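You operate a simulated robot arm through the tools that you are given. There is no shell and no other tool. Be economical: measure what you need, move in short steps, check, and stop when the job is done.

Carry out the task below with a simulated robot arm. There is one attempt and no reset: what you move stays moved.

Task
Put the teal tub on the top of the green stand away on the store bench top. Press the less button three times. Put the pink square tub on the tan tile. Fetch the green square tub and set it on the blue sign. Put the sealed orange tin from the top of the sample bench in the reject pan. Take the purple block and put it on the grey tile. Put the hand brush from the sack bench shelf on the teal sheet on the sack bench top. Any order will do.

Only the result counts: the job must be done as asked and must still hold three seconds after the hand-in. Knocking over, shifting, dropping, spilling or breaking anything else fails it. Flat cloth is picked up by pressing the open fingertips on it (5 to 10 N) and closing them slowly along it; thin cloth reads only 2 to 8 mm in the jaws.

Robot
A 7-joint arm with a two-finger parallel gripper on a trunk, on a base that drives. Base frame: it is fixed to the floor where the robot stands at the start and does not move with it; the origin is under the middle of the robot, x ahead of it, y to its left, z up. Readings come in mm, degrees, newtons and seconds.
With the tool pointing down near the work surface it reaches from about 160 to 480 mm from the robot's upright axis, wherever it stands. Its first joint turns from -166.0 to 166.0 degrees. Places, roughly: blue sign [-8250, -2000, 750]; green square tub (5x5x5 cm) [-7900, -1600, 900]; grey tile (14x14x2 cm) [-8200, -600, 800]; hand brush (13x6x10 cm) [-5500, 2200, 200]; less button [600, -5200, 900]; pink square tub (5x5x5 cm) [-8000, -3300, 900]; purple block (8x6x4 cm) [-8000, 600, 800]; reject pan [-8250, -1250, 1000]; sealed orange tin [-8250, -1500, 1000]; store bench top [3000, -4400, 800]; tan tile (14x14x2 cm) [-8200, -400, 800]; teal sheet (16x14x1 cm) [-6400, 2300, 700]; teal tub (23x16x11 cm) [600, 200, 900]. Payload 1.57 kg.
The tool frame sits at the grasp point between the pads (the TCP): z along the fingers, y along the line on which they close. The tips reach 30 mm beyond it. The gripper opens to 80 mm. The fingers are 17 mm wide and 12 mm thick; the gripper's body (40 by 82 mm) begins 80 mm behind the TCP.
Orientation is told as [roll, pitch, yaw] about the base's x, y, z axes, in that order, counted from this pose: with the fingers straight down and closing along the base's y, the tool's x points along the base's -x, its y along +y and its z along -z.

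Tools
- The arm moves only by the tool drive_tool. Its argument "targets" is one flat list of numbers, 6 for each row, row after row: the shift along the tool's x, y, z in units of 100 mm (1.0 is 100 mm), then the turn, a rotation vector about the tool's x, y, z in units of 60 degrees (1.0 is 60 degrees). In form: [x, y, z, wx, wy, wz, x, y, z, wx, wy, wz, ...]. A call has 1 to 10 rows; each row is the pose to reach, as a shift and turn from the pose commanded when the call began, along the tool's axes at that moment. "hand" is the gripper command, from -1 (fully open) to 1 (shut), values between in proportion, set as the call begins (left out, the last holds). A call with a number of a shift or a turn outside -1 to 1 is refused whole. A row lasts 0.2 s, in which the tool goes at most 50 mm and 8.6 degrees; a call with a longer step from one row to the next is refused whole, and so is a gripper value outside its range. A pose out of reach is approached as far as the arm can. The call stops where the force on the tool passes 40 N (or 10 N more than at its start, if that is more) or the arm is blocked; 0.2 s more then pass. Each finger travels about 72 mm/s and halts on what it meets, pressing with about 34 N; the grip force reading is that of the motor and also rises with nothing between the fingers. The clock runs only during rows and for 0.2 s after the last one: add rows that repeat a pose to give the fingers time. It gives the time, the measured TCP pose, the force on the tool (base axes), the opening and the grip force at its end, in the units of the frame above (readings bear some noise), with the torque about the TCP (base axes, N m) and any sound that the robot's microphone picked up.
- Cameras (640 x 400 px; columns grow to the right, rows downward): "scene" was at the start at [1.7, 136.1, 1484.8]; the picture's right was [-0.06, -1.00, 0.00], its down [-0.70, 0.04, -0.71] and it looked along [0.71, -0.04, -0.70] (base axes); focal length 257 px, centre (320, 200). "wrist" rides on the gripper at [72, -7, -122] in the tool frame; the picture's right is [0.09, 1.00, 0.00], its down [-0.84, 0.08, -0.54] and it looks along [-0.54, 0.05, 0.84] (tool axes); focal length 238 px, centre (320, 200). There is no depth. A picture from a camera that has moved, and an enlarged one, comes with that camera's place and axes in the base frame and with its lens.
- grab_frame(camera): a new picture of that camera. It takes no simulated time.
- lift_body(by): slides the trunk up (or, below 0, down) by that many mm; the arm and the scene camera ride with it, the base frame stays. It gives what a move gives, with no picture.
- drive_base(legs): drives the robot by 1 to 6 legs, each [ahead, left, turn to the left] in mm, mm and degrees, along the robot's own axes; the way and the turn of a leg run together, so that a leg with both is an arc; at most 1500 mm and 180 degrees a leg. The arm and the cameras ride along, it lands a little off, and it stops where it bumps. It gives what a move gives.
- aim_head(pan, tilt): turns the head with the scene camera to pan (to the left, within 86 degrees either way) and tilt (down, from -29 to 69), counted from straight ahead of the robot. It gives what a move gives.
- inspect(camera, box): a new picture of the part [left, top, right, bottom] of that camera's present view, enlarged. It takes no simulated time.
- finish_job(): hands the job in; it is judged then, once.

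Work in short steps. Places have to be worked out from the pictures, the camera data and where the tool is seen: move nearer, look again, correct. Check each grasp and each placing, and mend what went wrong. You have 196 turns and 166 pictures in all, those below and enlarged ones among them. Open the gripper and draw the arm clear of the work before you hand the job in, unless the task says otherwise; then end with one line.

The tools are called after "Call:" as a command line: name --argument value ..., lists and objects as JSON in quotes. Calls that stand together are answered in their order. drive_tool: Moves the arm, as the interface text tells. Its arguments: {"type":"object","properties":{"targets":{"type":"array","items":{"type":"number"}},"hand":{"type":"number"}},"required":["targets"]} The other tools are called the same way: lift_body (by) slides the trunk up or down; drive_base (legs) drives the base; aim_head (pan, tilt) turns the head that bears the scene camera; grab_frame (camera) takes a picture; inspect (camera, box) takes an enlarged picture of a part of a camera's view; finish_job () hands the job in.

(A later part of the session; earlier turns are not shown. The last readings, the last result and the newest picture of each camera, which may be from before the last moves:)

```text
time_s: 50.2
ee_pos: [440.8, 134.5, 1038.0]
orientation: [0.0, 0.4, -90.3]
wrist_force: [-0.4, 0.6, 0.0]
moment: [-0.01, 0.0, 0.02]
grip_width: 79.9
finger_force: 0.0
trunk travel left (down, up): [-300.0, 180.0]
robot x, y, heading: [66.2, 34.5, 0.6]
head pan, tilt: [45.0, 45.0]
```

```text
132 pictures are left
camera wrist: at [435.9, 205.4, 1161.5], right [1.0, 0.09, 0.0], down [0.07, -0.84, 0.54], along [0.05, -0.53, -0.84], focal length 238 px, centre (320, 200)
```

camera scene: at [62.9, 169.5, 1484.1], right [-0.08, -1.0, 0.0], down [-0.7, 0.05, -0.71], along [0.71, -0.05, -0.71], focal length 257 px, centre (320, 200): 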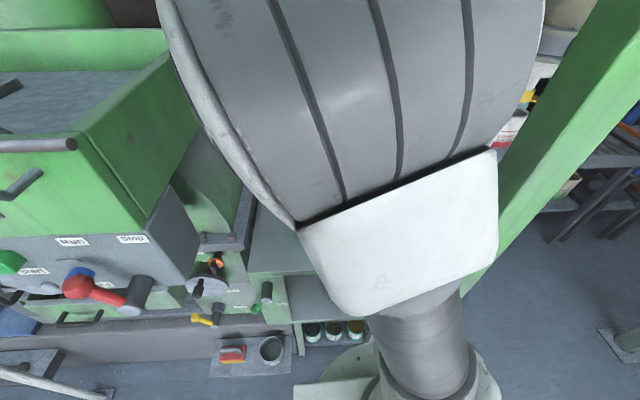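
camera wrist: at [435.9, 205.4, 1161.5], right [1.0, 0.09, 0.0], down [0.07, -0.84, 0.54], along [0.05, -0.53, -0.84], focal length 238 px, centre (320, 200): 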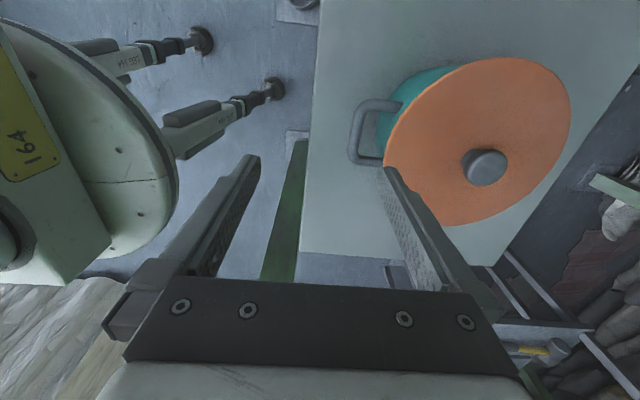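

The handle bar is at about x 477–482, y 131–140, and the knob is now at (591, 131). I narrow the gripper to ~26 mm, move over the bar and look again for its height.

Call:
drive_tool --targets '[0, 0.18, 0.15, 0, 0, 0, 0, 0.37, 0.3, 0, 0, 0, 0, 0.37, 0.38, 0, 0, 0, 0, 0.37, 0.38, 0, 0, 0]' --hand 0.35

Call:
grab_frame --camera "wrist"

```text
time_s: 51.2
ee_pos: [478.4, 134.5, 998.5]
orientation: [0.0, 0.5, -90.2]
wrist_force: [1.3, 0.2, -0.2]
moment: [0.01, 0.02, 0.01]
grip_width: 26.0
finger_force: 0.2
trunk travel left (down, up): [-300.0, 180.0]
robot x, y, heading: [61.5, 37.7, 0.5]
head pan, tilt: [45.0, 45.0]
```

```text
131 pictures are left
camera wrist: at [472.5, 205.6, 1122.5], right [1.0, 0.09, 0.0], down [0.07, -0.84, 0.54], along [0.05, -0.53, -0.84], focal length 238 px, centre (320, 200)
```

wrist: 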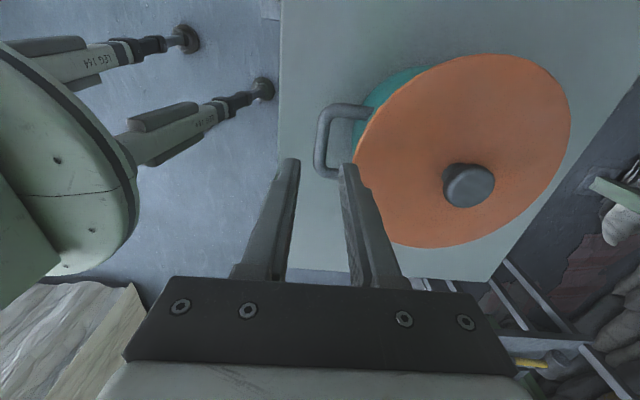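

Two views triangulate the bar at (480, 134, ~911). I tilt the tool 18° toward the tub, narrow to ~19 mm and move to a pose just above-behind the bar.

Call:
drive_tool --targets '[0, -0.06, 0.1, -0.1, 0, 0, 0, -0.12, 0.2, -0.2, 0, 0, 0, -0.174, 0.3, -0.3, 0, 0, 0, -0.174, 0.3, -0.3, 0, 0]' --hand 0.525

Call:
grab_frame --camera "wrist"

```text
time_s: 52.2
ee_pos: [460.0, 134.1, 969.8]
orientation: [18.1, 0.4, -90.3]
wrist_force: [0.4, -0.7, -0.4]
moment: [0.0, 0.01, 0.0]
grip_width: 19.1
finger_force: 0.0
trunk travel left (down, up): [-300.0, 180.0]
robot x, y, heading: [64.3, 36.8, 0.3]
head pan, tilt: [45.0, 45.0]
```

```text
130 pictures are left
camera wrist: at [417.9, 205.8, 1085.5], right [0.95, 0.09, 0.31], down [-0.1, -0.84, 0.53], along [0.31, -0.53, -0.79], focal length 238 px, centre (320, 200)
```

wrist: 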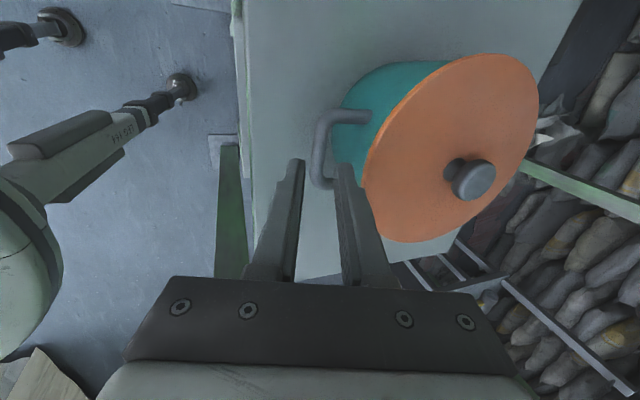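

The bar lies exactly on the tool axis (col 320). I advance along the tool axis and look after 40 mm.

Call:
drive_tool --targets '[0, 0, 0.15, 0, 0, 0, 0, 0, 0.3, 0, 0, 0, 0, 0, 0.4, 0, 0, 0, 0, 0, 0.4, 0, 0, 0]'

Call:
inspect --camera "wrist" --box '[240, 60, 440, 260]'

```text
time_s: 53.2
ee_pos: [473.0, 135.1, 931.5]
orientation: [18.0, 0.4, -90.0]
wrist_force: [-0.1, 0.0, 0.2]
moment: [0.0, -0.01, -0.01]
grip_width: 18.9
finger_force: 0.1
trunk travel left (down, up): [-300.0, 180.0]
robot x, y, heading: [65.2, 35.0, 0.5]
head pan, tilt: [45.0, 45.0]
```

```text
2.00 times, centred on (340, 160) of wrist
camera zoom: at [430.6, 206.6, 1047.6], right [0.95, 0.09, 0.31], down [-0.1, -0.84, 0.53], along [0.31, -0.53, -0.79], focal length 477 px, centre (280, 280)
```

zoom: 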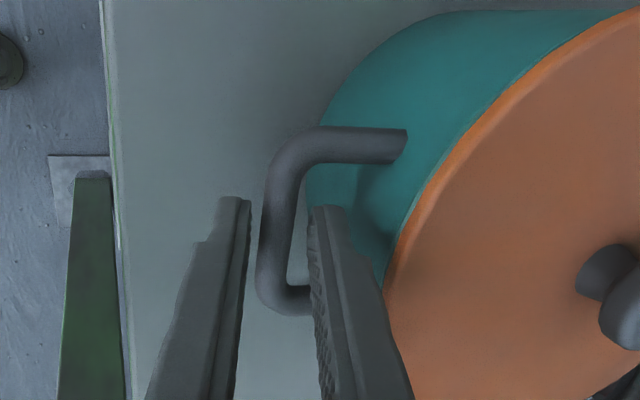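

The inner finger is entering the handle loop cleanly. I advance 16 mm more.

Call:
drive_tool --targets '[0.03, 0, 0.08, 0, 0, 0, 0.04, 0, 0.16, 0, 0, 0, 0.04, 0, 0.16, 0, 0, 0]'

Call:
inspect --camera "wrist" --box '[240, 60, 440, 260]'

```text
time_s: 54.0
ee_pos: [478.5, 139.2, 916.9]
orientation: [18.0, 0.5, -90.2]
wrist_force: [0.6, -0.2, -0.1]
moment: [0.01, 0.0, 0.03]
grip_width: 19.0
finger_force: 0.0
trunk travel left (down, up): [-300.0, 180.0]
robot x, y, heading: [62.6, 34.6, 0.5]
head pan, tilt: [45.0, 45.0]
```

```text
2.00 times, centred on (340, 160) of wrist
camera zoom: at [435.6, 210.0, 1032.3], right [0.95, 0.09, 0.31], down [-0.1, -0.84, 0.53], along [0.31, -0.53, -0.79], focal length 477 px, centre (280, 280)
```

zoom: 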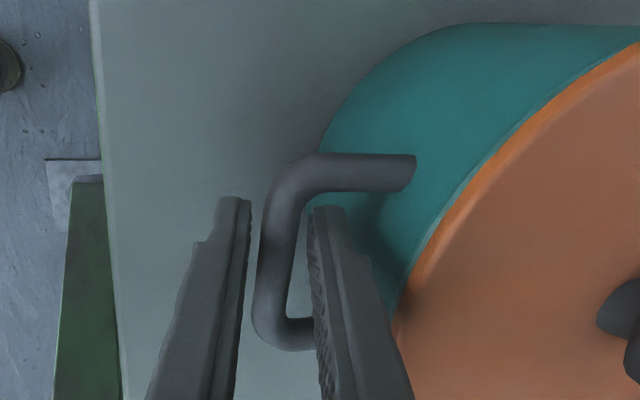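

The bar sits between the pads about 8 mm past the TCP. I close.

Call:
drive_tool --targets '[0, 0, 0, 0, 0, 0, 0, 0, 0, 0, 0, 0, 0, 0, 0, 0, 0, 0, 0, 0, 0, 0, 0, 0]' --hand 1

Call:
inspect --camera "wrist" --box '[240, 60, 440, 260]'

```text
time_s: 55.0
ee_pos: [478.5, 139.0, 917.2]
orientation: [18.0, 0.6, -90.1]
wrist_force: [0.7, 0.0, -0.5]
moment: [0.09, -0.04, -0.12]
grip_width: 11.1
finger_force: 28.9
trunk travel left (down, up): [-300.0, 180.0]
robot x, y, heading: [58.5, 38.0, 0.5]
head pan, tilt: [45.0, 45.0]
```

```text
2.00 times, centred on (340, 160) of wrist
camera zoom: at [435.6, 209.9, 1032.4], right [0.95, 0.09, 0.31], down [-0.1, -0.84, 0.53], along [0.31, -0.53, -0.79], focal length 477 px, centre (280, 280)
```

zoom: 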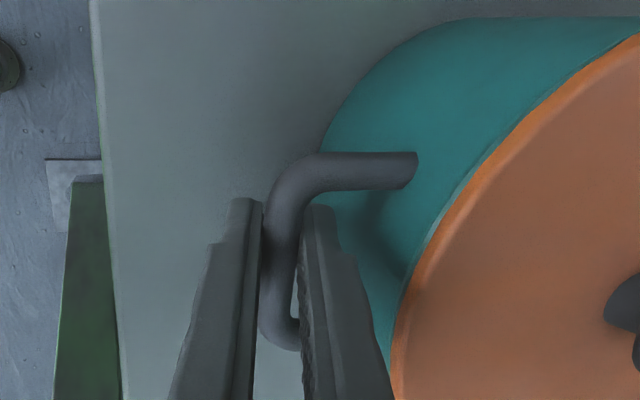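

Bar held at 11.1 mm. I lift straight up 20 mm slowly and read the load.

Call:
drive_tool --targets '[0, 0.015, -0.048, 0, 0, 0, 0, 0.031, -0.095, 0, 0, 0, 0, 0.046, -0.143, 0, 0, 0, 0, 0.062, -0.19, 0, 0, 0, 0, 0.062, -0.19, 0, 0, 0]'

Call:
grab_frame --camera "wrist"

```text
time_s: 56.2
ee_pos: [478.2, 140.0, 937.8]
orientation: [18.1, 0.4, -90.3]
wrist_force: [-0.5, -0.3, -1.1]
moment: [0.0, 0.0, -0.05]
grip_width: 11.1
finger_force: 28.6
trunk travel left (down, up): [-300.0, 180.0]
robot x, y, heading: [62.5, 39.0, 0.5]
head pan, tilt: [45.0, 45.0]
```

```text
126 pictures are left
camera wrist: at [435.3, 210.9, 1053.1], right [0.95, 0.09, 0.31], down [-0.1, -0.84, 0.53], along [0.31, -0.53, -0.79], focal length 238 px, centre (320, 200)
```

wrist: 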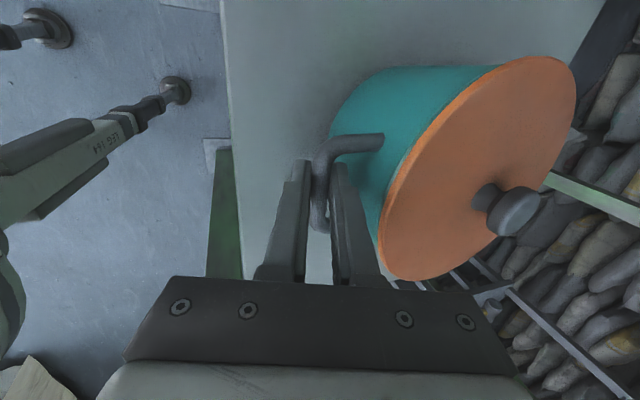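

The handle moved up with the fingers and the load seems small. I lift another 40 mm and check whether the tub is off the stand.

Call:
drive_tool --targets '[0, 0.031, -0.095, 0, 0, 0, 0, 0.062, -0.19, 0, 0, 0, 0, 0.093, -0.285, 0, 0, 0, 0, 0.124, -0.38, 0, 0, 0, 0, 0.124, -0.38, 0, 0, 0]'

Call:
grab_frame --camera "wrist"

Call:
aim_head --pan 20 --tilt 40

Call:
grab_frame --camera "scene"

```text
time_s: 57.4
ee_pos: [478.6, 136.8, 979.1]
orientation: [18.0, 0.6, -90.1]
wrist_force: [-0.9, 0.9, -0.2]
moment: [0.0, 0.0, 0.02]
grip_width: 11.1
finger_force: 28.7
trunk travel left (down, up): [-300.0, 180.0]
robot x, y, heading: [64.3, 37.9, 0.6]
head pan, tilt: [45.0, 45.0]
```

```text
125 pictures are left
camera wrist: at [435.2, 208.9, 1093.3], right [0.95, 0.09, 0.31], down [-0.1, -0.84, 0.53], along [0.31, -0.53, -0.79], focal length 238 px, centre (320, 200)
```

wrist: 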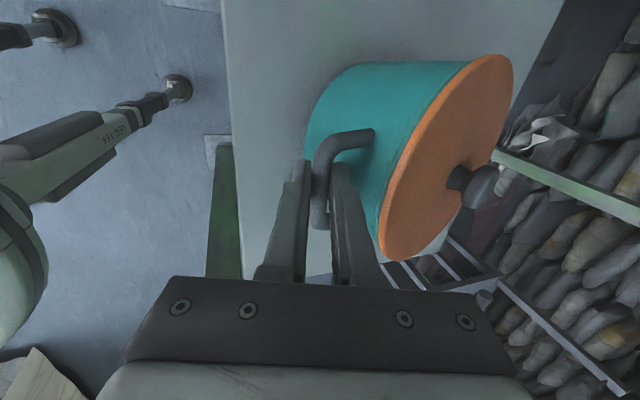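

```text
time_s: 58.2
ee_pos: [478.5, 137.7, 978.0]
orientation: [18.0, 0.5, -90.2]
wrist_force: [-0.2, 0.6, -0.4]
moment: [0.05, 0.01, 0.04]
grip_width: 11.1
finger_force: 28.9
trunk travel left (down, up): [-300.0, 180.0]
robot x, y, heading: [68.2, 34.9, 0.6]
head pan, tilt: [20.0, 40.0]
```

```text
124 pictures are left
camera scene: at [61.3, 205.6, 1491.4], right [0.35, -0.94, 0.0], down [-0.6, -0.23, -0.77], along [0.72, 0.27, -0.64], focal length 257 px, centre (320, 200)
```

scene: 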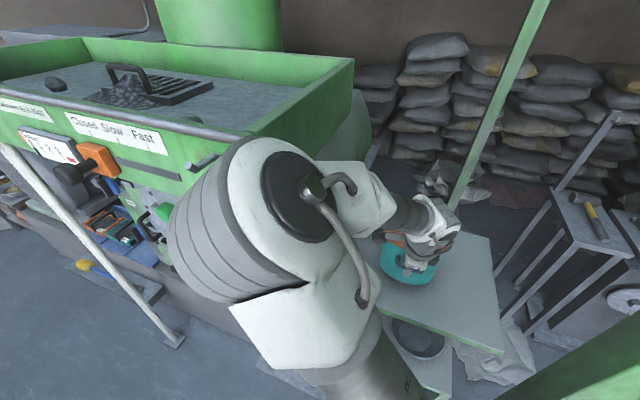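

I zoom on the scene view to see if the far edge is off the stand.

Call:
inspect --camera "scene" --box '[340, 180, 500, 300]'

```text
3.33 times, centred on (420, 240) of scene
camera zoom: at [61.3, 205.6, 1491.4], right [0.35, -0.94, 0.0], down [-0.6, -0.23, -0.77], along [0.72, 0.27, -0.64], focal length 857 px, centre (-13, 67)
```

zoom: 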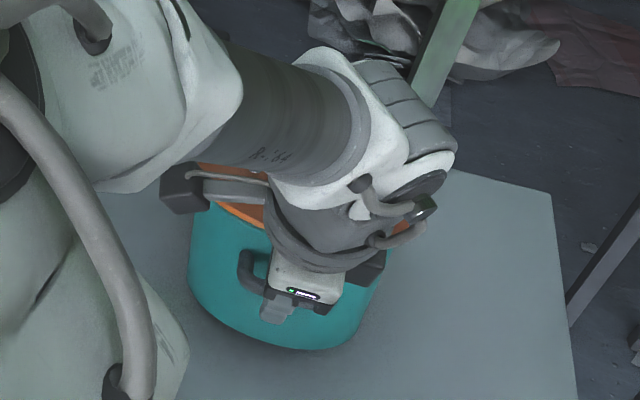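

Unclear from here. I lift a further 50 mm and compare the tub's angle in the wrist view.

Call:
drive_tool --targets '[0, 0.031, -0.095, 0, 0, 0, 0, 0.062, -0.19, 0, 0, 0, 0, 0.093, -0.285, 0, 0, 0, 0, 0.124, -0.38, 0, 0, 0, 0, 0.155, -0.48, 0, 0, 0, 0, 0.155, -0.48, 0, 0, 0]'

Call:
grab_frame --camera "wrist"

```text
time_s: 59.6
ee_pos: [478.8, 136.8, 1027.3]
orientation: [18.1, 0.5, -90.2]
wrist_force: [-0.1, -0.2, -1.7]
moment: [0.01, 0.02, 0.01]
grip_width: 11.0
finger_force: 28.9
trunk travel left (down, up): [-300.0, 180.0]
robot x, y, heading: [62.8, 33.0, 0.6]
head pan, tilt: [20.0, 40.0]
```

```text
122 pictures are left
camera wrist: at [435.7, 209.2, 1142.7], right [0.95, 0.09, 0.31], down [-0.1, -0.84, 0.53], along [0.31, -0.53, -0.79], focal length 238 px, centre (320, 200)
```

wrist: 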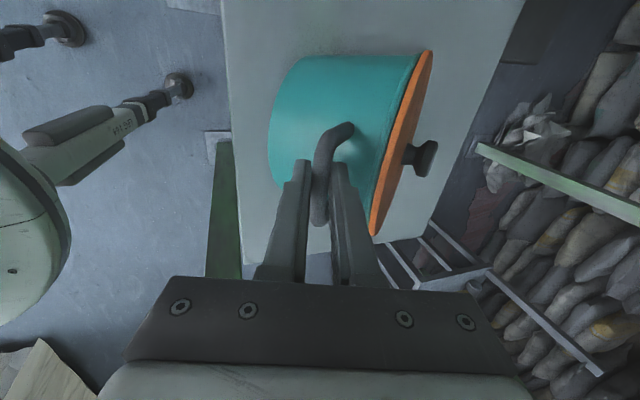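

The tub keeps pivoting (lid snapped on, nothing spills) and is very light. I lift further until it hangs free.

Call:
drive_tool --targets '[0, 0.031, -0.095, 0, 0, 0, 0, 0.062, -0.19, 0, 0, 0, 0, 0.093, -0.285, 0, 0, 0, 0, 0.124, -0.38, 0, 0, 0, 0, 0.155, -0.48, 0, 0, 0, 0, 0.186, -0.57, 0, 0, 0, 0, 0.217, -0.66, 0, 0, 0, 0, 0.217, -0.66, 0, 0, 0]'

Call:
grab_frame --camera "wrist"

```text
time_s: 61.5
ee_pos: [477.7, 137.6, 1097.0]
orientation: [18.0, 0.5, -90.2]
wrist_force: [0.2, 0.8, -2.9]
moment: [-0.01, 0.14, 0.0]
grip_width: 11.0
finger_force: 29.2
trunk travel left (down, up): [-300.0, 180.0]
robot x, y, heading: [64.7, 36.5, 0.6]
head pan, tilt: [20.0, 40.0]
```

```text
121 pictures are left
camera wrist: at [434.9, 208.5, 1212.1], right [0.95, 0.09, 0.31], down [-0.1, -0.84, 0.53], along [0.31, -0.53, -0.79], focal length 238 px, centre (320, 200)
```

wrist: 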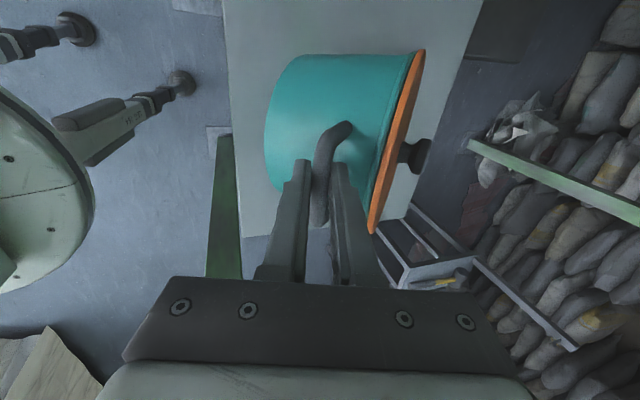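

Now airborne: load about 3 N, stable in the grip. I draw the arm in, then back off from the stand and look for the route towards -y.

Call:
drive_tool --targets '[0, -0.16, -0.157, 0, 0, 0, 0, -0.32, -0.314, 0, 0, 0, 0, -0.48, -0.471, 0, 0, 0, 0, -0.64, -0.628, 0, 0, 0, 0, -0.8, -0.785, 0, 0, 0, 0, -0.8, -0.785, 0, 0, 0]'

Call:
drive_base --legs '[[-350, 0, 0], [0, 0, -90]]'

Call:
aim_head --pan 10 --tilt 25

Call:
grab_frame --camera "scene"

Call:
grab_frame --camera "wrist"

```text
time_s: 62.5
ee_pos: [411.0, 70.1, 1134.3]
orientation: [18.1, -0.9, -102.2]
wrist_force: [-0.2, 0.4, -2.2]
moment: [0.04, 0.13, -0.05]
grip_width: 11.3
finger_force: 29.1
trunk travel left (down, up): [-300.0, 180.0]
robot x, y, heading: [64.3, 38.7, 0.8]
head pan, tilt: [20.0, 40.0]
stopped in row 5: the arm was blocked; the commanded pose is now the measured one
```

```text
time_s: 70.4
ee_pos: [-242.6, -315.8, 1136.3]
orientation: [18.1, -0.8, 168.4]
wrist_force: [0.1, 0.6, -2.3]
moment: [0.12, -0.05, 0.01]
grip_width: 11.2
finger_force: 28.5
trunk travel left (down, up): [-300.0, 180.0]
robot x, y, heading: [-281.7, 26.6, -89.1]
head pan, tilt: [20.0, 40.0]
```

```text
time_s: 71.2
ee_pos: [-241.1, -318.1, 1135.8]
orientation: [18.2, -0.7, 168.5]
wrist_force: [0.2, -0.2, -3.0]
moment: [0.09, -0.04, -0.01]
grip_width: 11.2
finger_force: 28.6
trunk travel left (down, up): [-300.0, 180.0]
robot x, y, heading: [-279.8, 35.2, -88.8]
head pan, tilt: [10.0, 25.0]
```

```text
120 pictures are left
camera scene: at [-124.6, 24.2, 1514.7], right [-0.98, -0.19, 0.0], down [-0.08, 0.41, -0.91], along [0.18, -0.89, -0.42], focal length 257 px, centre (320, 200)
```

scene: 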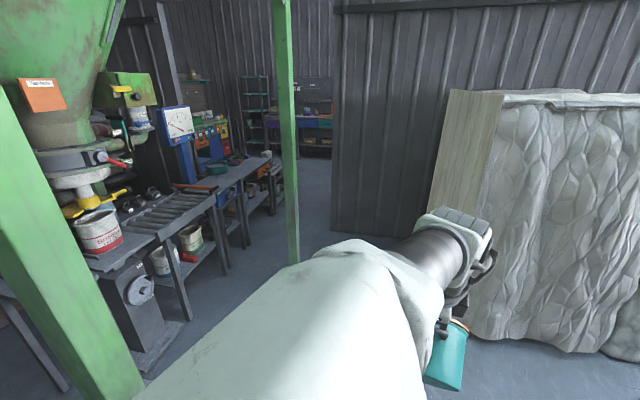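

```text
119 pictures are left
camera wrist: at [-160.5, -288.3, 1249.4], right [-0.09, -0.95, 0.31], down [-0.79, 0.26, 0.55], along [-0.6, -0.19, -0.78], focal length 238 px, centre (320, 200)
```

wrist: 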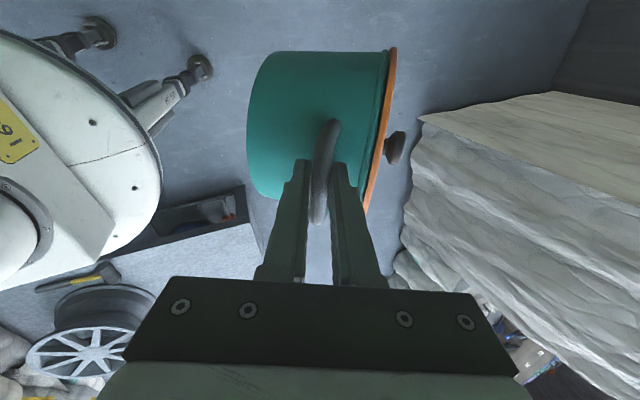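

The way is clear: benches' fronts are at x≈1020, a pillar at (360, -1440) and a wall corner at (230, -2400). I go ahead to y≈-800, slide left to x≈670, then check.

Call:
drive_base --legs '[[830, 0, -1.2], [0, 950, 0]]'

Call:
grab_frame --camera "scene"

```text
time_s: 84.2
ee_pos: [690.7, -1184.4, 1134.9]
orientation: [18.1, -0.7, 166.0]
wrist_force: [-1.1, 0.2, -2.8]
moment: [0.07, -0.02, -0.01]
grip_width: 11.0
finger_force: 28.5
trunk travel left (down, up): [-300.0, 180.0]
robot x, y, heading: [671.0, -836.1, -91.4]
head pan, tilt: [10.0, 25.0]
```

```text
118 pictures are left
camera scene: at [823.7, -848.6, 1514.7], right [-0.99, -0.15, 0.0], down [-0.06, 0.42, -0.91], along [0.13, -0.9, -0.42], focal length 257 px, centre (320, 200)
```

scene: 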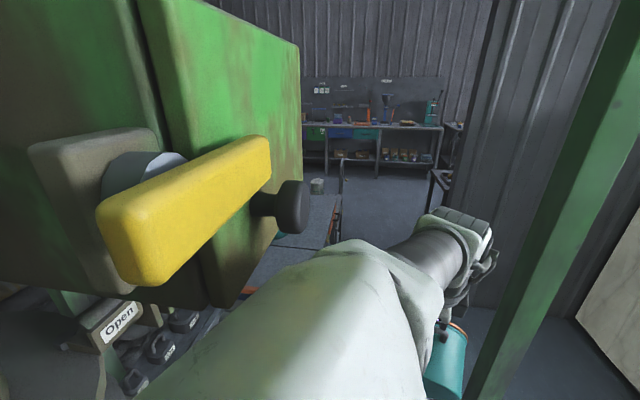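

A yellow valve lever is close ahead of the head on this side, so I take the other side of the pillar instead: back a little, right to x≈50, ahead to y≈-1800, then left through the gap.

Call:
drive_base --legs '[[-80, 0, 1.4], [0, -630, 0], [1050, 0, 0]]'

Call:
grab_frame --camera "scene"

```text
time_s: 93.6
ee_pos: [72.0, -1584.4, 1135.3]
orientation: [18.2, -0.8, 168.2]
wrist_force: [0.0, 0.1, -2.0]
moment: [0.04, -0.07, -0.02]
grip_width: 11.2
finger_force: 28.2
trunk travel left (down, up): [-300.0, 180.0]
robot x, y, heading: [37.8, -1238.6, -89.1]
head pan, tilt: [10.0, 25.0]
stopped in leg 3: the robot was blocked; the commanded pose is now the measured one
```

```text
117 pictures are left
camera scene: at [191.7, -1244.1, 1514.7], right [-0.98, -0.19, 0.0], down [-0.08, 0.42, -0.91], along [0.17, -0.89, -0.42], focal length 257 px, centre (320, 200)
```

scene: 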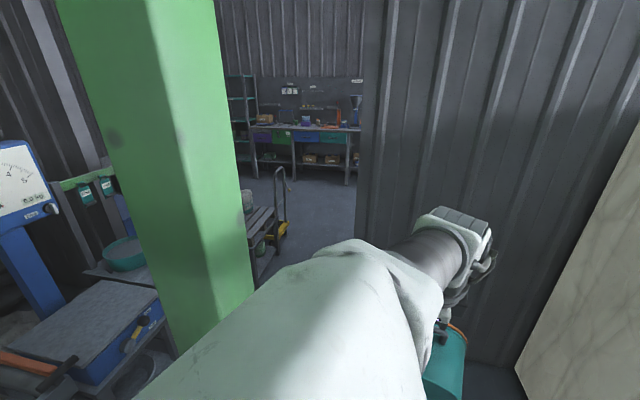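

The robot's left side touched the pillar, so I treat its effective radius as ~350 mm. I back up, shift right to x≈-80 and go past.

Call:
drive_base --legs '[[-80, 0, -0.9], [0, -130, 0], [630, 0, 0]]'

Call:
grab_frame --camera "scene"

```text
time_s: 100.2
ee_pos: [-68.4, -2133.9, 1135.8]
orientation: [18.2, -0.7, 166.8]
wrist_force: [0.4, 0.3, -2.2]
moment: [0.02, -0.03, -0.02]
grip_width: 11.1
finger_force: 29.1
trunk travel left (down, up): [-300.0, 180.0]
robot x, y, heading: [-95.1, -1784.1, -90.7]
head pan, tilt: [10.0, 25.0]
```

```text
116 pictures are left
camera scene: at [59.2, -1796.6, 1514.7], right [-0.99, -0.16, 0.0], down [-0.07, 0.42, -0.91], along [0.15, -0.89, -0.42], focal length 257 px, centre (320, 200)
```

scene: 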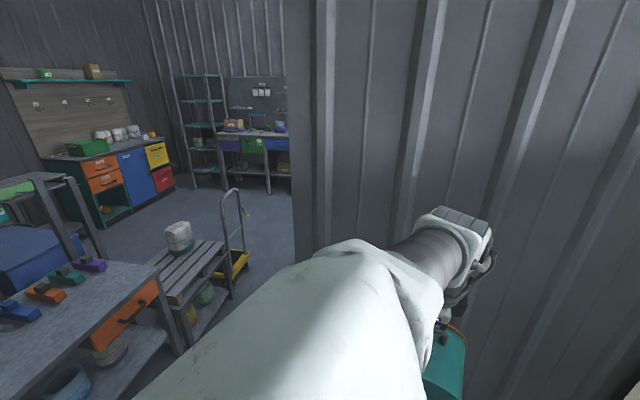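

I see the room beyond; the store bench is the one with coloured drawers at the left back. I slide left to x≈625 and go ahead through the gap to y≈-4000.

Call:
drive_base --legs '[[0, 720, 0.7], [1200, 0, 0], [950, 0, 0]]'

Call:
aim_head --pan 50 --tilt 20

Call:
grab_frame --camera "scene"

Call:
aim_head --pan -10 --tilt 20

Call:
grab_frame --camera "scene"

```text
time_s: 112.2
ee_pos: [674.8, -3196.6, 1135.6]
orientation: [18.1, -0.7, 169.0]
wrist_force: [-0.1, 0.0, -1.6]
moment: [0.03, -0.04, 0.01]
grip_width: 11.2
finger_force: 28.8
trunk travel left (down, up): [-300.0, 180.0]
robot x, y, heading: [632.7, -2851.0, -88.4]
head pan, tilt: [10.0, 25.0]
stopped in leg 2: the robot was blocked; the commanded pose is now the measured one
```

```text
time_s: 113.3
ee_pos: [674.4, -3197.0, 1134.4]
orientation: [18.1, -0.6, 168.9]
wrist_force: [-0.6, -0.1, -1.9]
moment: [0.02, 0.01, 0.02]
grip_width: 10.9
finger_force: 28.5
trunk travel left (down, up): [-300.0, 180.0]
robot x, y, heading: [632.5, -2848.2, -88.3]
head pan, tilt: [50.0, 20.0]
```

```text
115 pictures are left
camera scene: at [843.5, -2821.7, 1522.8], right [-0.62, -0.78, 0.0], down [-0.27, 0.21, -0.94], along [0.74, -0.58, -0.34], focal length 257 px, centre (320, 200)
```

scene: 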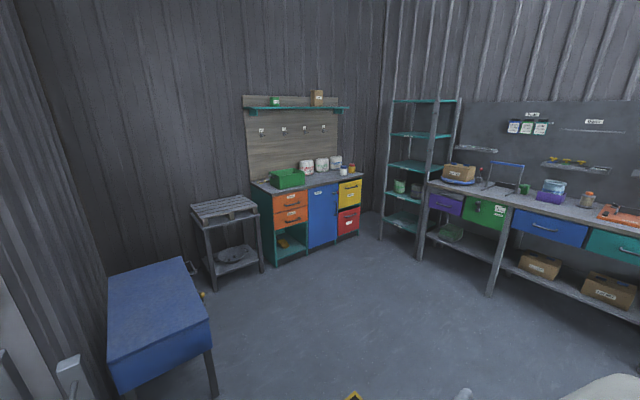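

```text
time_s: 114.6
ee_pos: [674.3, -3197.3, 1135.9]
orientation: [18.2, -0.7, 168.9]
wrist_force: [-0.1, 0.1, -2.4]
moment: [-0.01, -0.05, -0.01]
grip_width: 11.2
finger_force: 29.1
trunk travel left (down, up): [-300.0, 180.0]
robot x, y, heading: [631.0, -2847.1, -88.4]
head pan, tilt: [-10.0, 20.0]
```

```text
114 pictures are left
camera scene: at [757.0, -2855.9, 1522.8], right [-0.99, 0.15, 0.0], down [0.05, 0.34, -0.94], along [-0.14, -0.93, -0.34], focal length 257 px, centre (320, 200)
```

scene: 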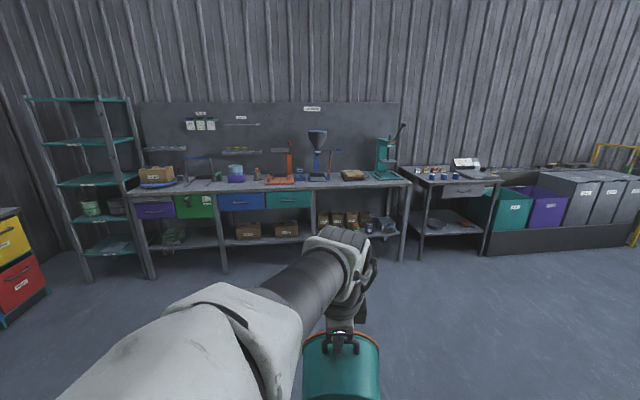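

I understand now: the elbow sticks out ~390 mm to the left at z≈1350. I shift right, go ahead into the room to y≈-4150, turn left to face the store bench (front edge x≈2700–2780) and approach.

Call:
drive_base --legs '[[-40, 0, -1.6], [0, -150, 0], [1350, 0, 0], [0, 0, 90], [1200, 0, 0]]'

Call:
aim_head --pan 0 --tilt 30

Call:
grab_frame --camera "scene"

```text
time_s: 116.9
ee_pos: [526.3, -3158.8, 1134.7]
orientation: [18.1, -0.7, 167.3]
wrist_force: [0.1, 0.1, -1.7]
moment: [0.0, -0.03, 0.0]
grip_width: 11.0
finger_force: 28.8
trunk travel left (down, up): [-300.0, 180.0]
robot x, y, heading: [495.2, -2809.1, -90.0]
head pan, tilt: [-10.0, 20.0]
stopped in leg 2: the robot was blocked; the commanded pose is now the measured one
```

```text
time_s: 117.6
ee_pos: [524.6, -3159.8, 1135.1]
orientation: [18.2, -0.8, 167.3]
wrist_force: [-0.7, -0.3, -2.7]
moment: [0.02, -0.03, -0.02]
grip_width: 11.0
finger_force: 28.8
trunk travel left (down, up): [-300.0, 180.0]
robot x, y, heading: [495.1, -2806.7, -90.2]
head pan, tilt: [0.0, 30.0]
```

```text
113 pictures are left
camera scene: at [632.5, -2820.1, 1509.8], right [-1.0, 0.02, 0.0], down [0.01, 0.47, -0.88], along [-0.02, -0.88, -0.47], focal length 257 px, centre (320, 200)
```

scene: 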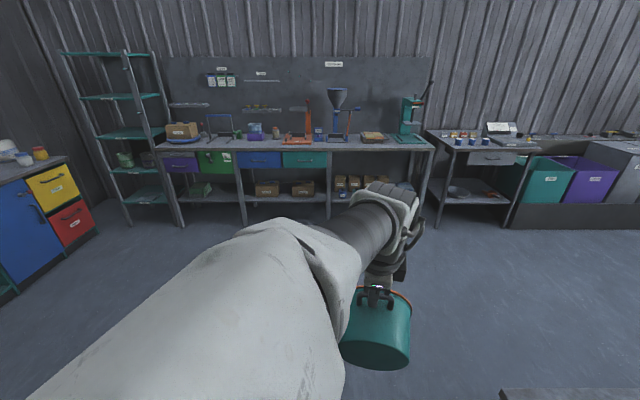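

It shifted to x=495 before bumping on the right. There is now space on the left, so I proceed ahead.

Call:
drive_base --legs '[[0, 15, 0], [1350, 0, 0], [0, 0, 90]]'

Call:
grab_frame --camera "scene"

```text
time_s: 132.2
ee_pos: [857.8, -4135.9, 1135.3]
orientation: [18.1, -0.8, -103.2]
wrist_force: [-0.3, 0.4, -2.0]
moment: [0.03, 0.0, 0.01]
grip_width: 11.0
finger_force: 28.5
trunk travel left (down, up): [-300.0, 180.0]
robot x, y, heading: [514.3, -4164.2, -0.4]
head pan, tilt: [0.0, 30.0]
```

```text
112 pictures are left
camera scene: at [521.5, -4025.2, 1510.5], right [-0.02, -1.0, 0.0], down [-0.46, 0.01, -0.89], along [0.89, -0.01, -0.46], focal length 257 px, centre (320, 200)
```

scene: 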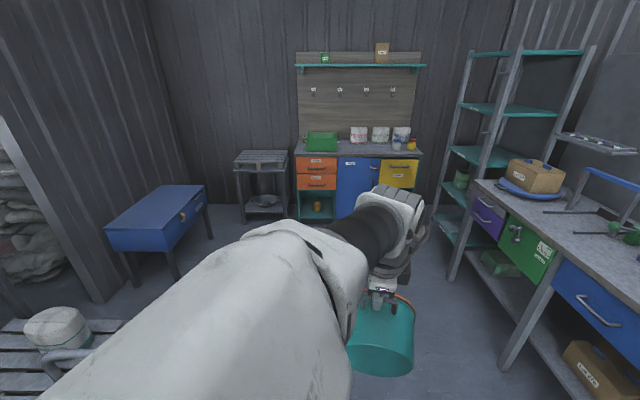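

The store bench's front edge is at x≈2717. I drive closer for a better look.

Call:
drive_base --legs '[[1350, 0, 0.4], [0, -200, 0]]'

Call:
grab_frame --camera "scene"

```text
time_s: 142.9
ee_pos: [2209.1, -4350.2, 1136.1]
orientation: [18.0, -0.7, -103.3]
wrist_force: [-0.6, 1.2, -1.9]
moment: [0.01, 0.04, 0.02]
grip_width: 11.3
finger_force: 29.8
trunk travel left (down, up): [-300.0, 180.0]
robot x, y, heading: [1861.9, -4377.1, -0.8]
head pan, tilt: [0.0, 30.0]
```

```text
111 pictures are left
camera scene: at [1874.0, -4238.3, 1510.4], right [-0.02, -1.0, 0.0], down [-0.46, 0.01, -0.89], along [0.89, -0.02, -0.46], focal length 257 px, centre (320, 200)
```

scene: 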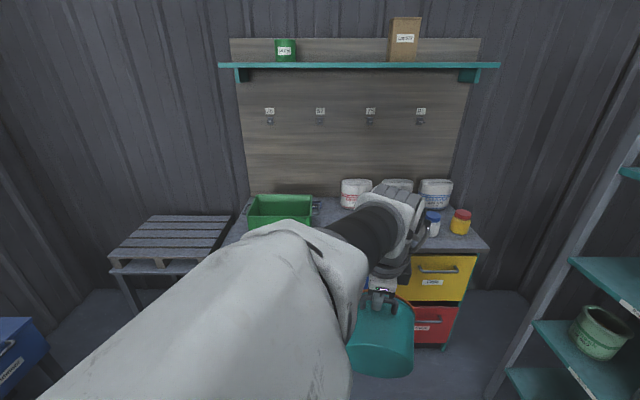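

There's free bench space at about x 2760–3080, y -4250…-4730. I move in so the tub can go down around (2920, -4490).

Call:
drive_base --legs '[[0, -115, 0.8], [500, 0, 0]]'

Call:
grab_frame --camera "scene"

Call:
grab_frame --camera "wrist"

```text
time_s: 147.8
ee_pos: [2700.6, -4454.8, 1135.3]
orientation: [18.0, -0.6, -102.0]
wrist_force: [0.2, -0.1, -2.2]
moment: [0.02, 0.02, -0.03]
grip_width: 11.3
finger_force: 28.5
trunk travel left (down, up): [-300.0, 180.0]
robot x, y, heading: [2352.0, -4490.2, 0.6]
head pan, tilt: [0.0, 30.0]
```

```text
110 pictures are left
camera scene: at [2362.7, -4349.9, 1510.4], right [0.01, -1.0, 0.0], down [-0.47, 0.0, -0.89], along [0.89, 0.01, -0.47], focal length 257 px, centre (320, 200)
```

scene: 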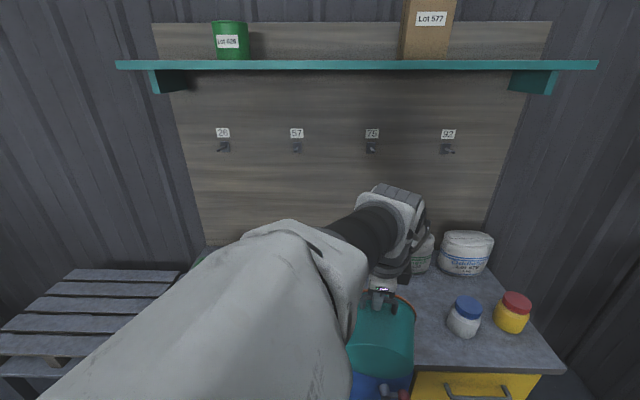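

```text
109 pictures are left
camera wrist: at [2674.1, -4373.7, 1249.0], right [0.95, -0.1, 0.31], down [-0.27, -0.79, 0.55], along [0.19, -0.6, -0.78], focal length 238 px, centre (320, 200)
```

wrist: 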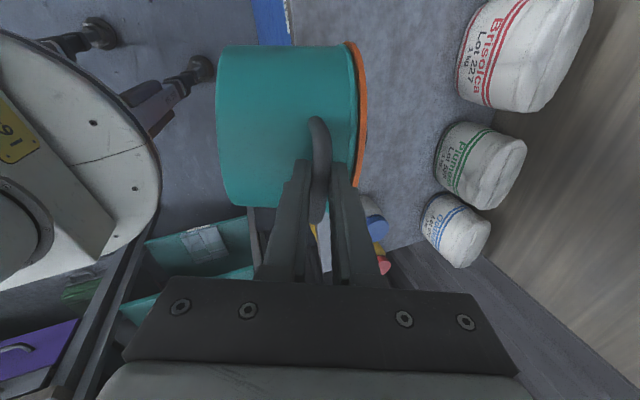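

Bench top z≈797, front edge x≈2760, jars start at x≈3095 — good. I drive 90 mm closer and extend the tub over the bench.

Call:
drive_base --legs '[[90, 0, 0]]'

Call:
drive_tool --targets '[0, 0.23, 0.2, 0, 0, 0, 0, 0.47, 0.41, 0, 0, 0, 0, 0.7, 0.62, 0, 0, 0, 0, 0.939, 0.83, 0, 0, 0, 0, 0.939, 0.83, 0, 0, 0]'

Call:
grab_frame --camera "wrist"

```text
time_s: 149.0
ee_pos: [2791.7, -4453.7, 1136.9]
orientation: [18.1, -0.7, -102.0]
wrist_force: [-0.4, 0.3, -2.0]
moment: [0.04, 0.02, 0.01]
grip_width: 11.3
finger_force: 29.1
trunk travel left (down, up): [-300.0, 180.0]
robot x, y, heading: [2443.7, -4490.9, 0.8]
head pan, tilt: [0.0, 30.0]
```

```text
time_s: 150.2
ee_pos: [2905.3, -4479.8, 1085.5]
orientation: [18.1, -0.7, -102.0]
wrist_force: [0.4, 0.1, -2.2]
moment: [0.03, 0.01, 0.03]
grip_width: 11.0
finger_force: 28.9
trunk travel left (down, up): [-300.0, 180.0]
robot x, y, heading: [2442.9, -4491.1, 0.7]
head pan, tilt: [0.0, 30.0]
```

```text
108 pictures are left
camera wrist: at [2878.7, -4398.6, 1198.7], right [0.95, -0.1, 0.31], down [-0.27, -0.79, 0.55], along [0.19, -0.6, -0.78], focal length 238 px, centre (320, 200)
```

wrist: 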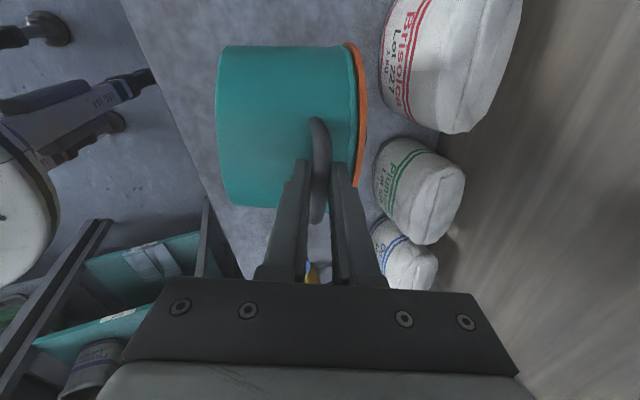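

The tub hangs ~70° over, so I must level it first. I rotate the tool 39° further forward (the finger pushes the wall and rights the tub) while drawing back 40 mm.

Call:
drive_tool --targets '[0, -0.13, -0.04, -0.13, 0, 0, 0, -0.25, -0.08, -0.26, 0, 0, 0, -0.38, -0.124, -0.39, 0, 0, 0, -0.38, -0.124, -0.52, 0, 0, 0, -0.38, -0.124, -0.65, 0, 0, 0, -0.38, -0.124, -0.65, 0, 0]'

Call:
grab_frame --camera "wrist"

Call:
grab_frame --camera "scene"

```text
time_s: 151.6
ee_pos: [2887.9, -4461.4, 1093.8]
orientation: [57.1, -0.8, -101.9]
wrist_force: [-0.5, 0.2, -2.6]
moment: [0.04, 0.12, 0.06]
grip_width: 11.0
finger_force: 28.9
out of reach, approached as far as the arm can: row 5, 6
trunk travel left (down, up): [-300.0, 180.0]
robot x, y, heading: [2445.1, -4489.4, 0.9]
head pan, tilt: [0.0, 30.0]
```

```text
107 pictures are left
camera wrist: at [2800.0, -4369.7, 1154.4], right [0.55, -0.01, 0.83], down [-0.58, -0.73, 0.37], along [0.6, -0.68, -0.41], focal length 238 px, centre (320, 200)
```

wrist: 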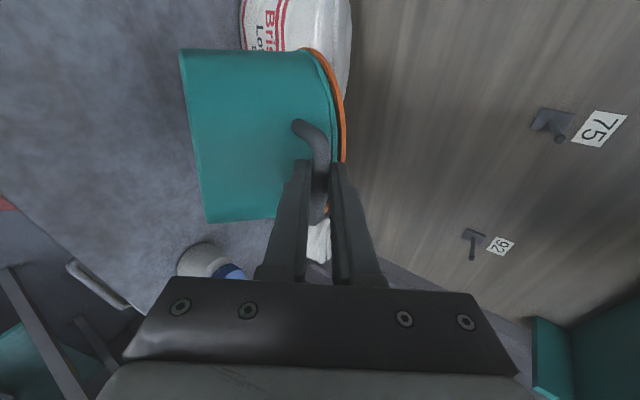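

```text
106 pictures are left
camera scene: at [2452.6, -4348.8, 1506.9], right [0.01, -1.0, 0.0], down [-0.5, 0.0, -0.87], along [0.87, 0.01, -0.5], focal length 257 px, centre (320, 200)
```

scene: 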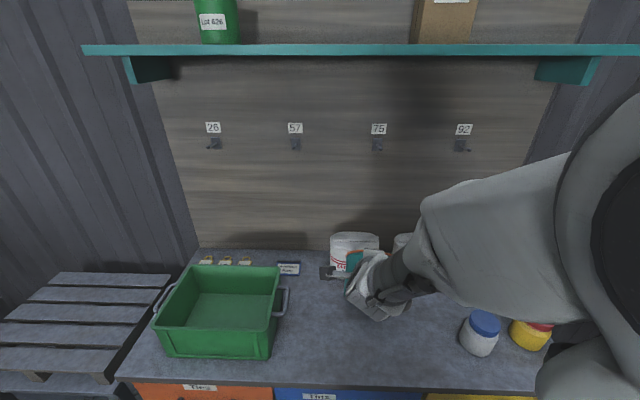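

The tub's tilt is now only ~34° and it is over the free area. I lower 100 mm.

Call:
drive_tool --targets '[0, -0.21, 0.136, 0, 0, 0, 0, -0.42, 0.27, 0, 0, 0, 0, -0.63, 0.41, 0, 0, 0, 0, -0.839, 0.545, 0, 0, 0, 0, -0.839, 0.545, 0, 0, 0]'

Call:
grab_frame --camera "wrist"

Call:
grab_frame --camera "scene"

```text
time_s: 152.8
ee_pos: [2904.5, -4458.6, 995.4]
orientation: [57.1, -0.8, -101.9]
wrist_force: [0.3, 0.1, -0.7]
moment: [0.09, 0.03, 0.04]
grip_width: 11.2
finger_force: 29.6
out of reach, approached as far as the arm can: row 1, 2, 3, 4, 5
trunk travel left (down, up): [-300.0, 180.0]
robot x, y, heading: [2445.4, -4489.9, 0.7]
head pan, tilt: [0.0, 30.0]
```

```text
105 pictures are left
camera wrist: at [2817.3, -4365.3, 1054.8], right [0.55, -0.01, 0.83], down [-0.58, -0.73, 0.37], along [0.6, -0.69, -0.41], focal length 238 px, centre (320, 200)
```

wrist: 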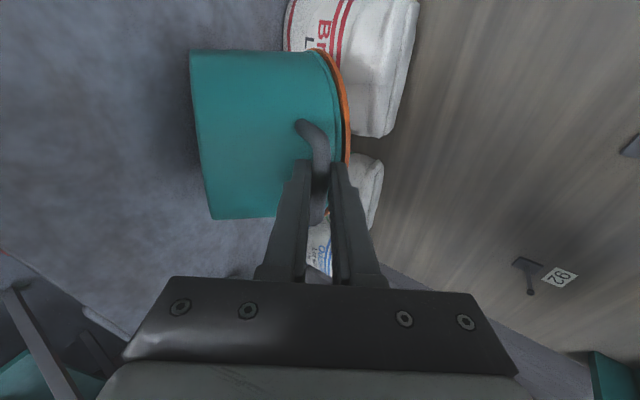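

```text
104 pictures are left
camera scene: at [2452.3, -4348.4, 1506.7], right [0.01, -1.0, 0.0], down [-0.5, -0.01, -0.87], along [0.87, 0.01, -0.5], focal length 257 px, centre (320, 200)
```

scene: 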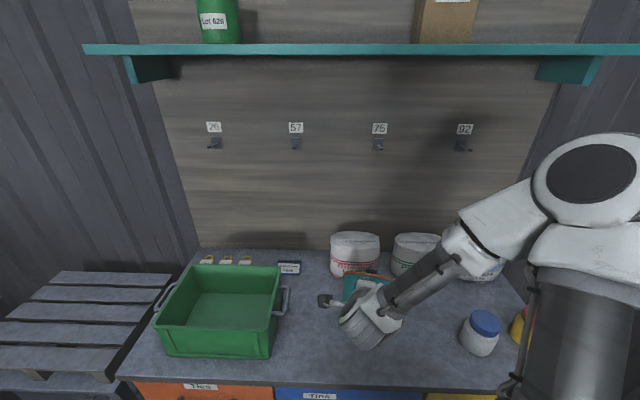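

The tub is close to the jar behind. I draw back 80 mm first, then continue down.

Call:
drive_tool --targets '[0, -0.15, -0.22, 0, 0, 0, 0, -0.3, -0.45, 0, 0, 0, 0, -0.44, -0.67, 0, 0, 0, 0, -0.44, -0.67, 0, 0, 0]'

Call:
drive_tool --targets '[0, -0.084, 0.055, 0, 0, 0, 0, -0.168, 0.11, 0, 0, 0, 0, -0.252, 0.164, 0, 0, 0, 0, -0.336, 0.218, 0, 0, 0, 0, -0.336, 0.218, 0, 0, 0]'

Call:
grab_frame --camera "wrist"

Call:
grab_frame --camera "scene"

```text
time_s: 153.8
ee_pos: [2885.7, -4407.6, 994.9]
orientation: [57.0, -0.8, -102.1]
wrist_force: [-0.2, 0.3, -1.6]
moment: [-0.01, 0.06, -0.04]
grip_width: 11.1
finger_force: 27.7
out of reach, approached as far as the arm can: row 1, 2, 3, 4
trunk travel left (down, up): [-300.0, 180.0]
robot x, y, heading: [2442.8, -4490.9, 0.7]
head pan, tilt: [0.0, 30.0]
```

```text
time_s: 155.0
ee_pos: [2883.4, -4409.9, 955.4]
orientation: [56.9, -0.8, -102.1]
wrist_force: [-0.9, -1.0, -0.9]
moment: [-0.03, 0.08, -0.05]
grip_width: 11.2
finger_force: 28.8
trunk travel left (down, up): [-300.0, 180.0]
robot x, y, heading: [2442.7, -4490.1, 0.6]
head pan, tilt: [0.0, 30.0]
```

```text
103 pictures are left
camera wrist: at [2797.0, -4316.7, 1016.0], right [0.55, -0.01, 0.83], down [-0.58, -0.73, 0.37], along [0.6, -0.69, -0.41], focal length 238 px, centre (320, 200)
```

wrist: 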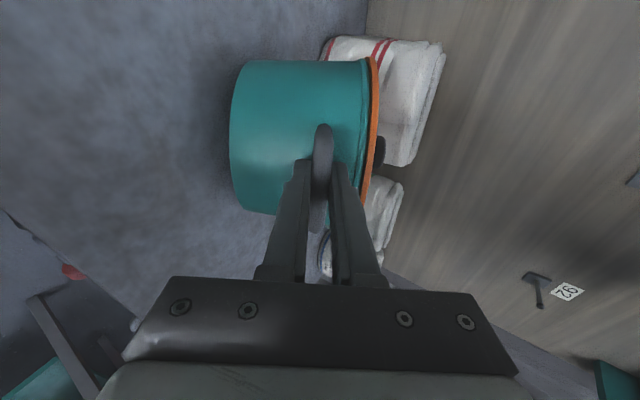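

```text
102 pictures are left
camera scene: at [2452.3, -4348.4, 1506.6], right [0.01, -1.0, 0.0], down [-0.5, -0.01, -0.87], along [0.87, 0.01, -0.5], focal length 257 px, centre (320, 200)
```

scene: 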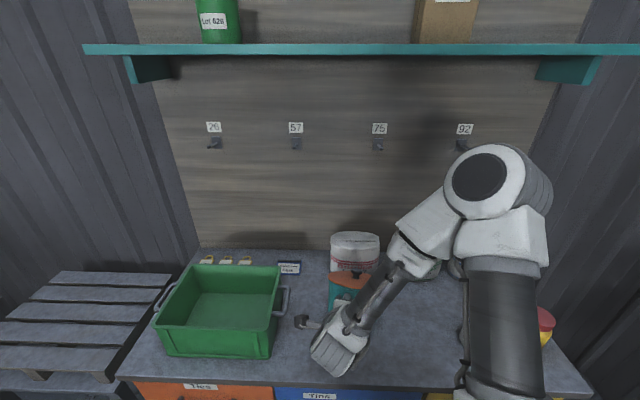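

The tub is just above the bench and near the jar. I use the base to back away 70 mm, which is exact, then continue.

Call:
drive_base --legs '[[-70, 0, 0]]'

Call:
drive_tool --targets '[0, -0.042, 0.027, 0, 0, 0, 0, -0.084, 0.055, 0, 0, 0, 0, -0.126, 0.082, 0, 0, 0, 0, -0.168, 0.11, 0, 0, 0, 0, -0.168, 0.11, 0, 0, 0]'

Call:
grab_frame --camera "wrist"

Call:
inspect --camera "scene" --box '[220, 180, 500, 380]'

```text
time_s: 156.2
ee_pos: [2814.5, -4410.7, 957.2]
orientation: [57.2, -0.8, -101.9]
wrist_force: [-1.3, -0.3, 1.6]
moment: [-0.09, -0.06, -0.09]
grip_width: 11.1
finger_force: 29.1
trunk travel left (down, up): [-300.0, 180.0]
robot x, y, heading: [2375.5, -4492.8, 0.7]
head pan, tilt: [0.0, 30.0]
```

```text
time_s: 157.4
ee_pos: [2814.3, -4410.5, 935.1]
orientation: [57.1, -0.8, -101.9]
wrist_force: [-1.6, 0.6, 0.3]
moment: [0.01, 0.04, -0.02]
grip_width: 10.7
finger_force: 28.6
trunk travel left (down, up): [-300.0, 180.0]
robot x, y, heading: [2373.0, -4490.7, 0.4]
head pan, tilt: [0.0, 30.0]
```

```text
101 pictures are left
camera wrist: at [2726.5, -4317.8, 995.9], right [0.55, -0.01, 0.83], down [-0.58, -0.73, 0.37], along [0.6, -0.69, -0.41], focal length 238 px, centre (320, 200)
```

wrist: 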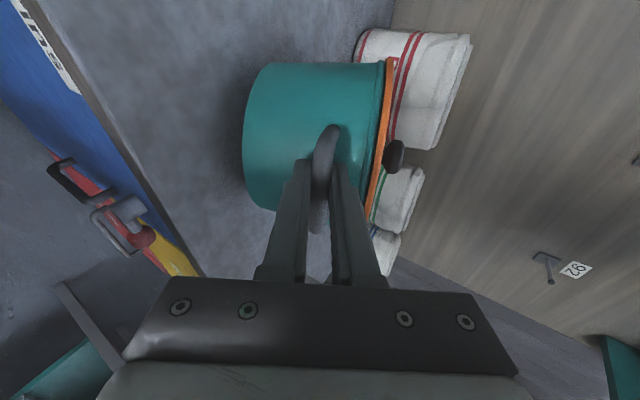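

```text
2.00 times, centred on (360, 280) of scene
camera zoom: at [2382.0, -4349.2, 1506.7], right [0.01, -1.0, 0.0], down [-0.5, -0.01, -0.87], along [0.87, 0.01, -0.5], focal length 514 px, centre (240, 40)
```

zoom: 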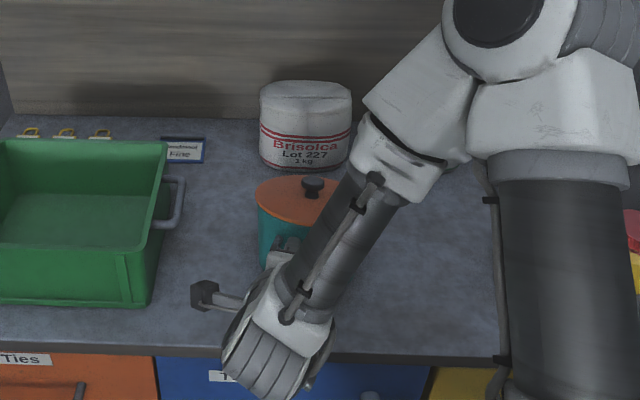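

The tub looks nearly upright just above or touching the bench. I lower 40 mm more while easing back 20 mm.

Call:
drive_tool --targets '[0, -0.11, 0.012, 0, 0, 0, 0, -0.222, 0.025, 0, 0, 0, 0, -0.333, 0.037, 0, 0, 0, 0, -0.444, 0.05, 0, 0, 0, 0, -0.444, 0.05, 0, 0, 0]'

Call:
grab_frame --camera "wrist"

Call:
inspect --camera "scene" --box '[220, 180, 500, 380]'

```text
time_s: 158.6
ee_pos: [2795.1, -4406.9, 894.7]
orientation: [57.0, -0.9, -101.9]
wrist_force: [-0.5, 0.9, -0.9]
moment: [0.04, 0.03, 0.04]
grip_width: 11.2
finger_force: 28.5
trunk travel left (down, up): [-300.0, 180.0]
robot x, y, heading: [2371.2, -4491.8, 0.6]
head pan, tilt: [0.0, 30.0]
```

```text
99 pictures are left
camera wrist: at [2707.7, -4313.6, 955.5], right [0.55, -0.01, 0.83], down [-0.58, -0.73, 0.37], along [0.6, -0.69, -0.41], focal length 238 px, centre (320, 200)
```

wrist: 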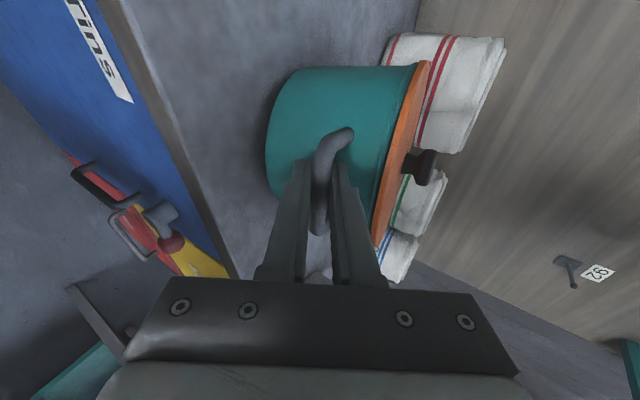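

```text
2.00 times, centred on (360, 280) of scene
camera zoom: at [2382.0, -4349.2, 1506.7], right [0.01, -1.0, 0.0], down [-0.5, -0.01, -0.87], along [0.87, 0.01, -0.5], focal length 514 px, centre (240, 40)
```

zoom: 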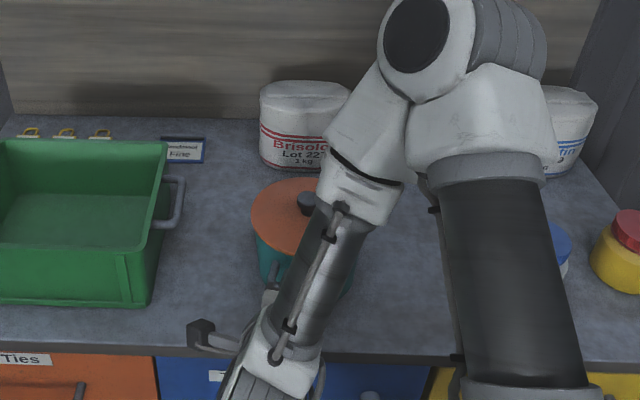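

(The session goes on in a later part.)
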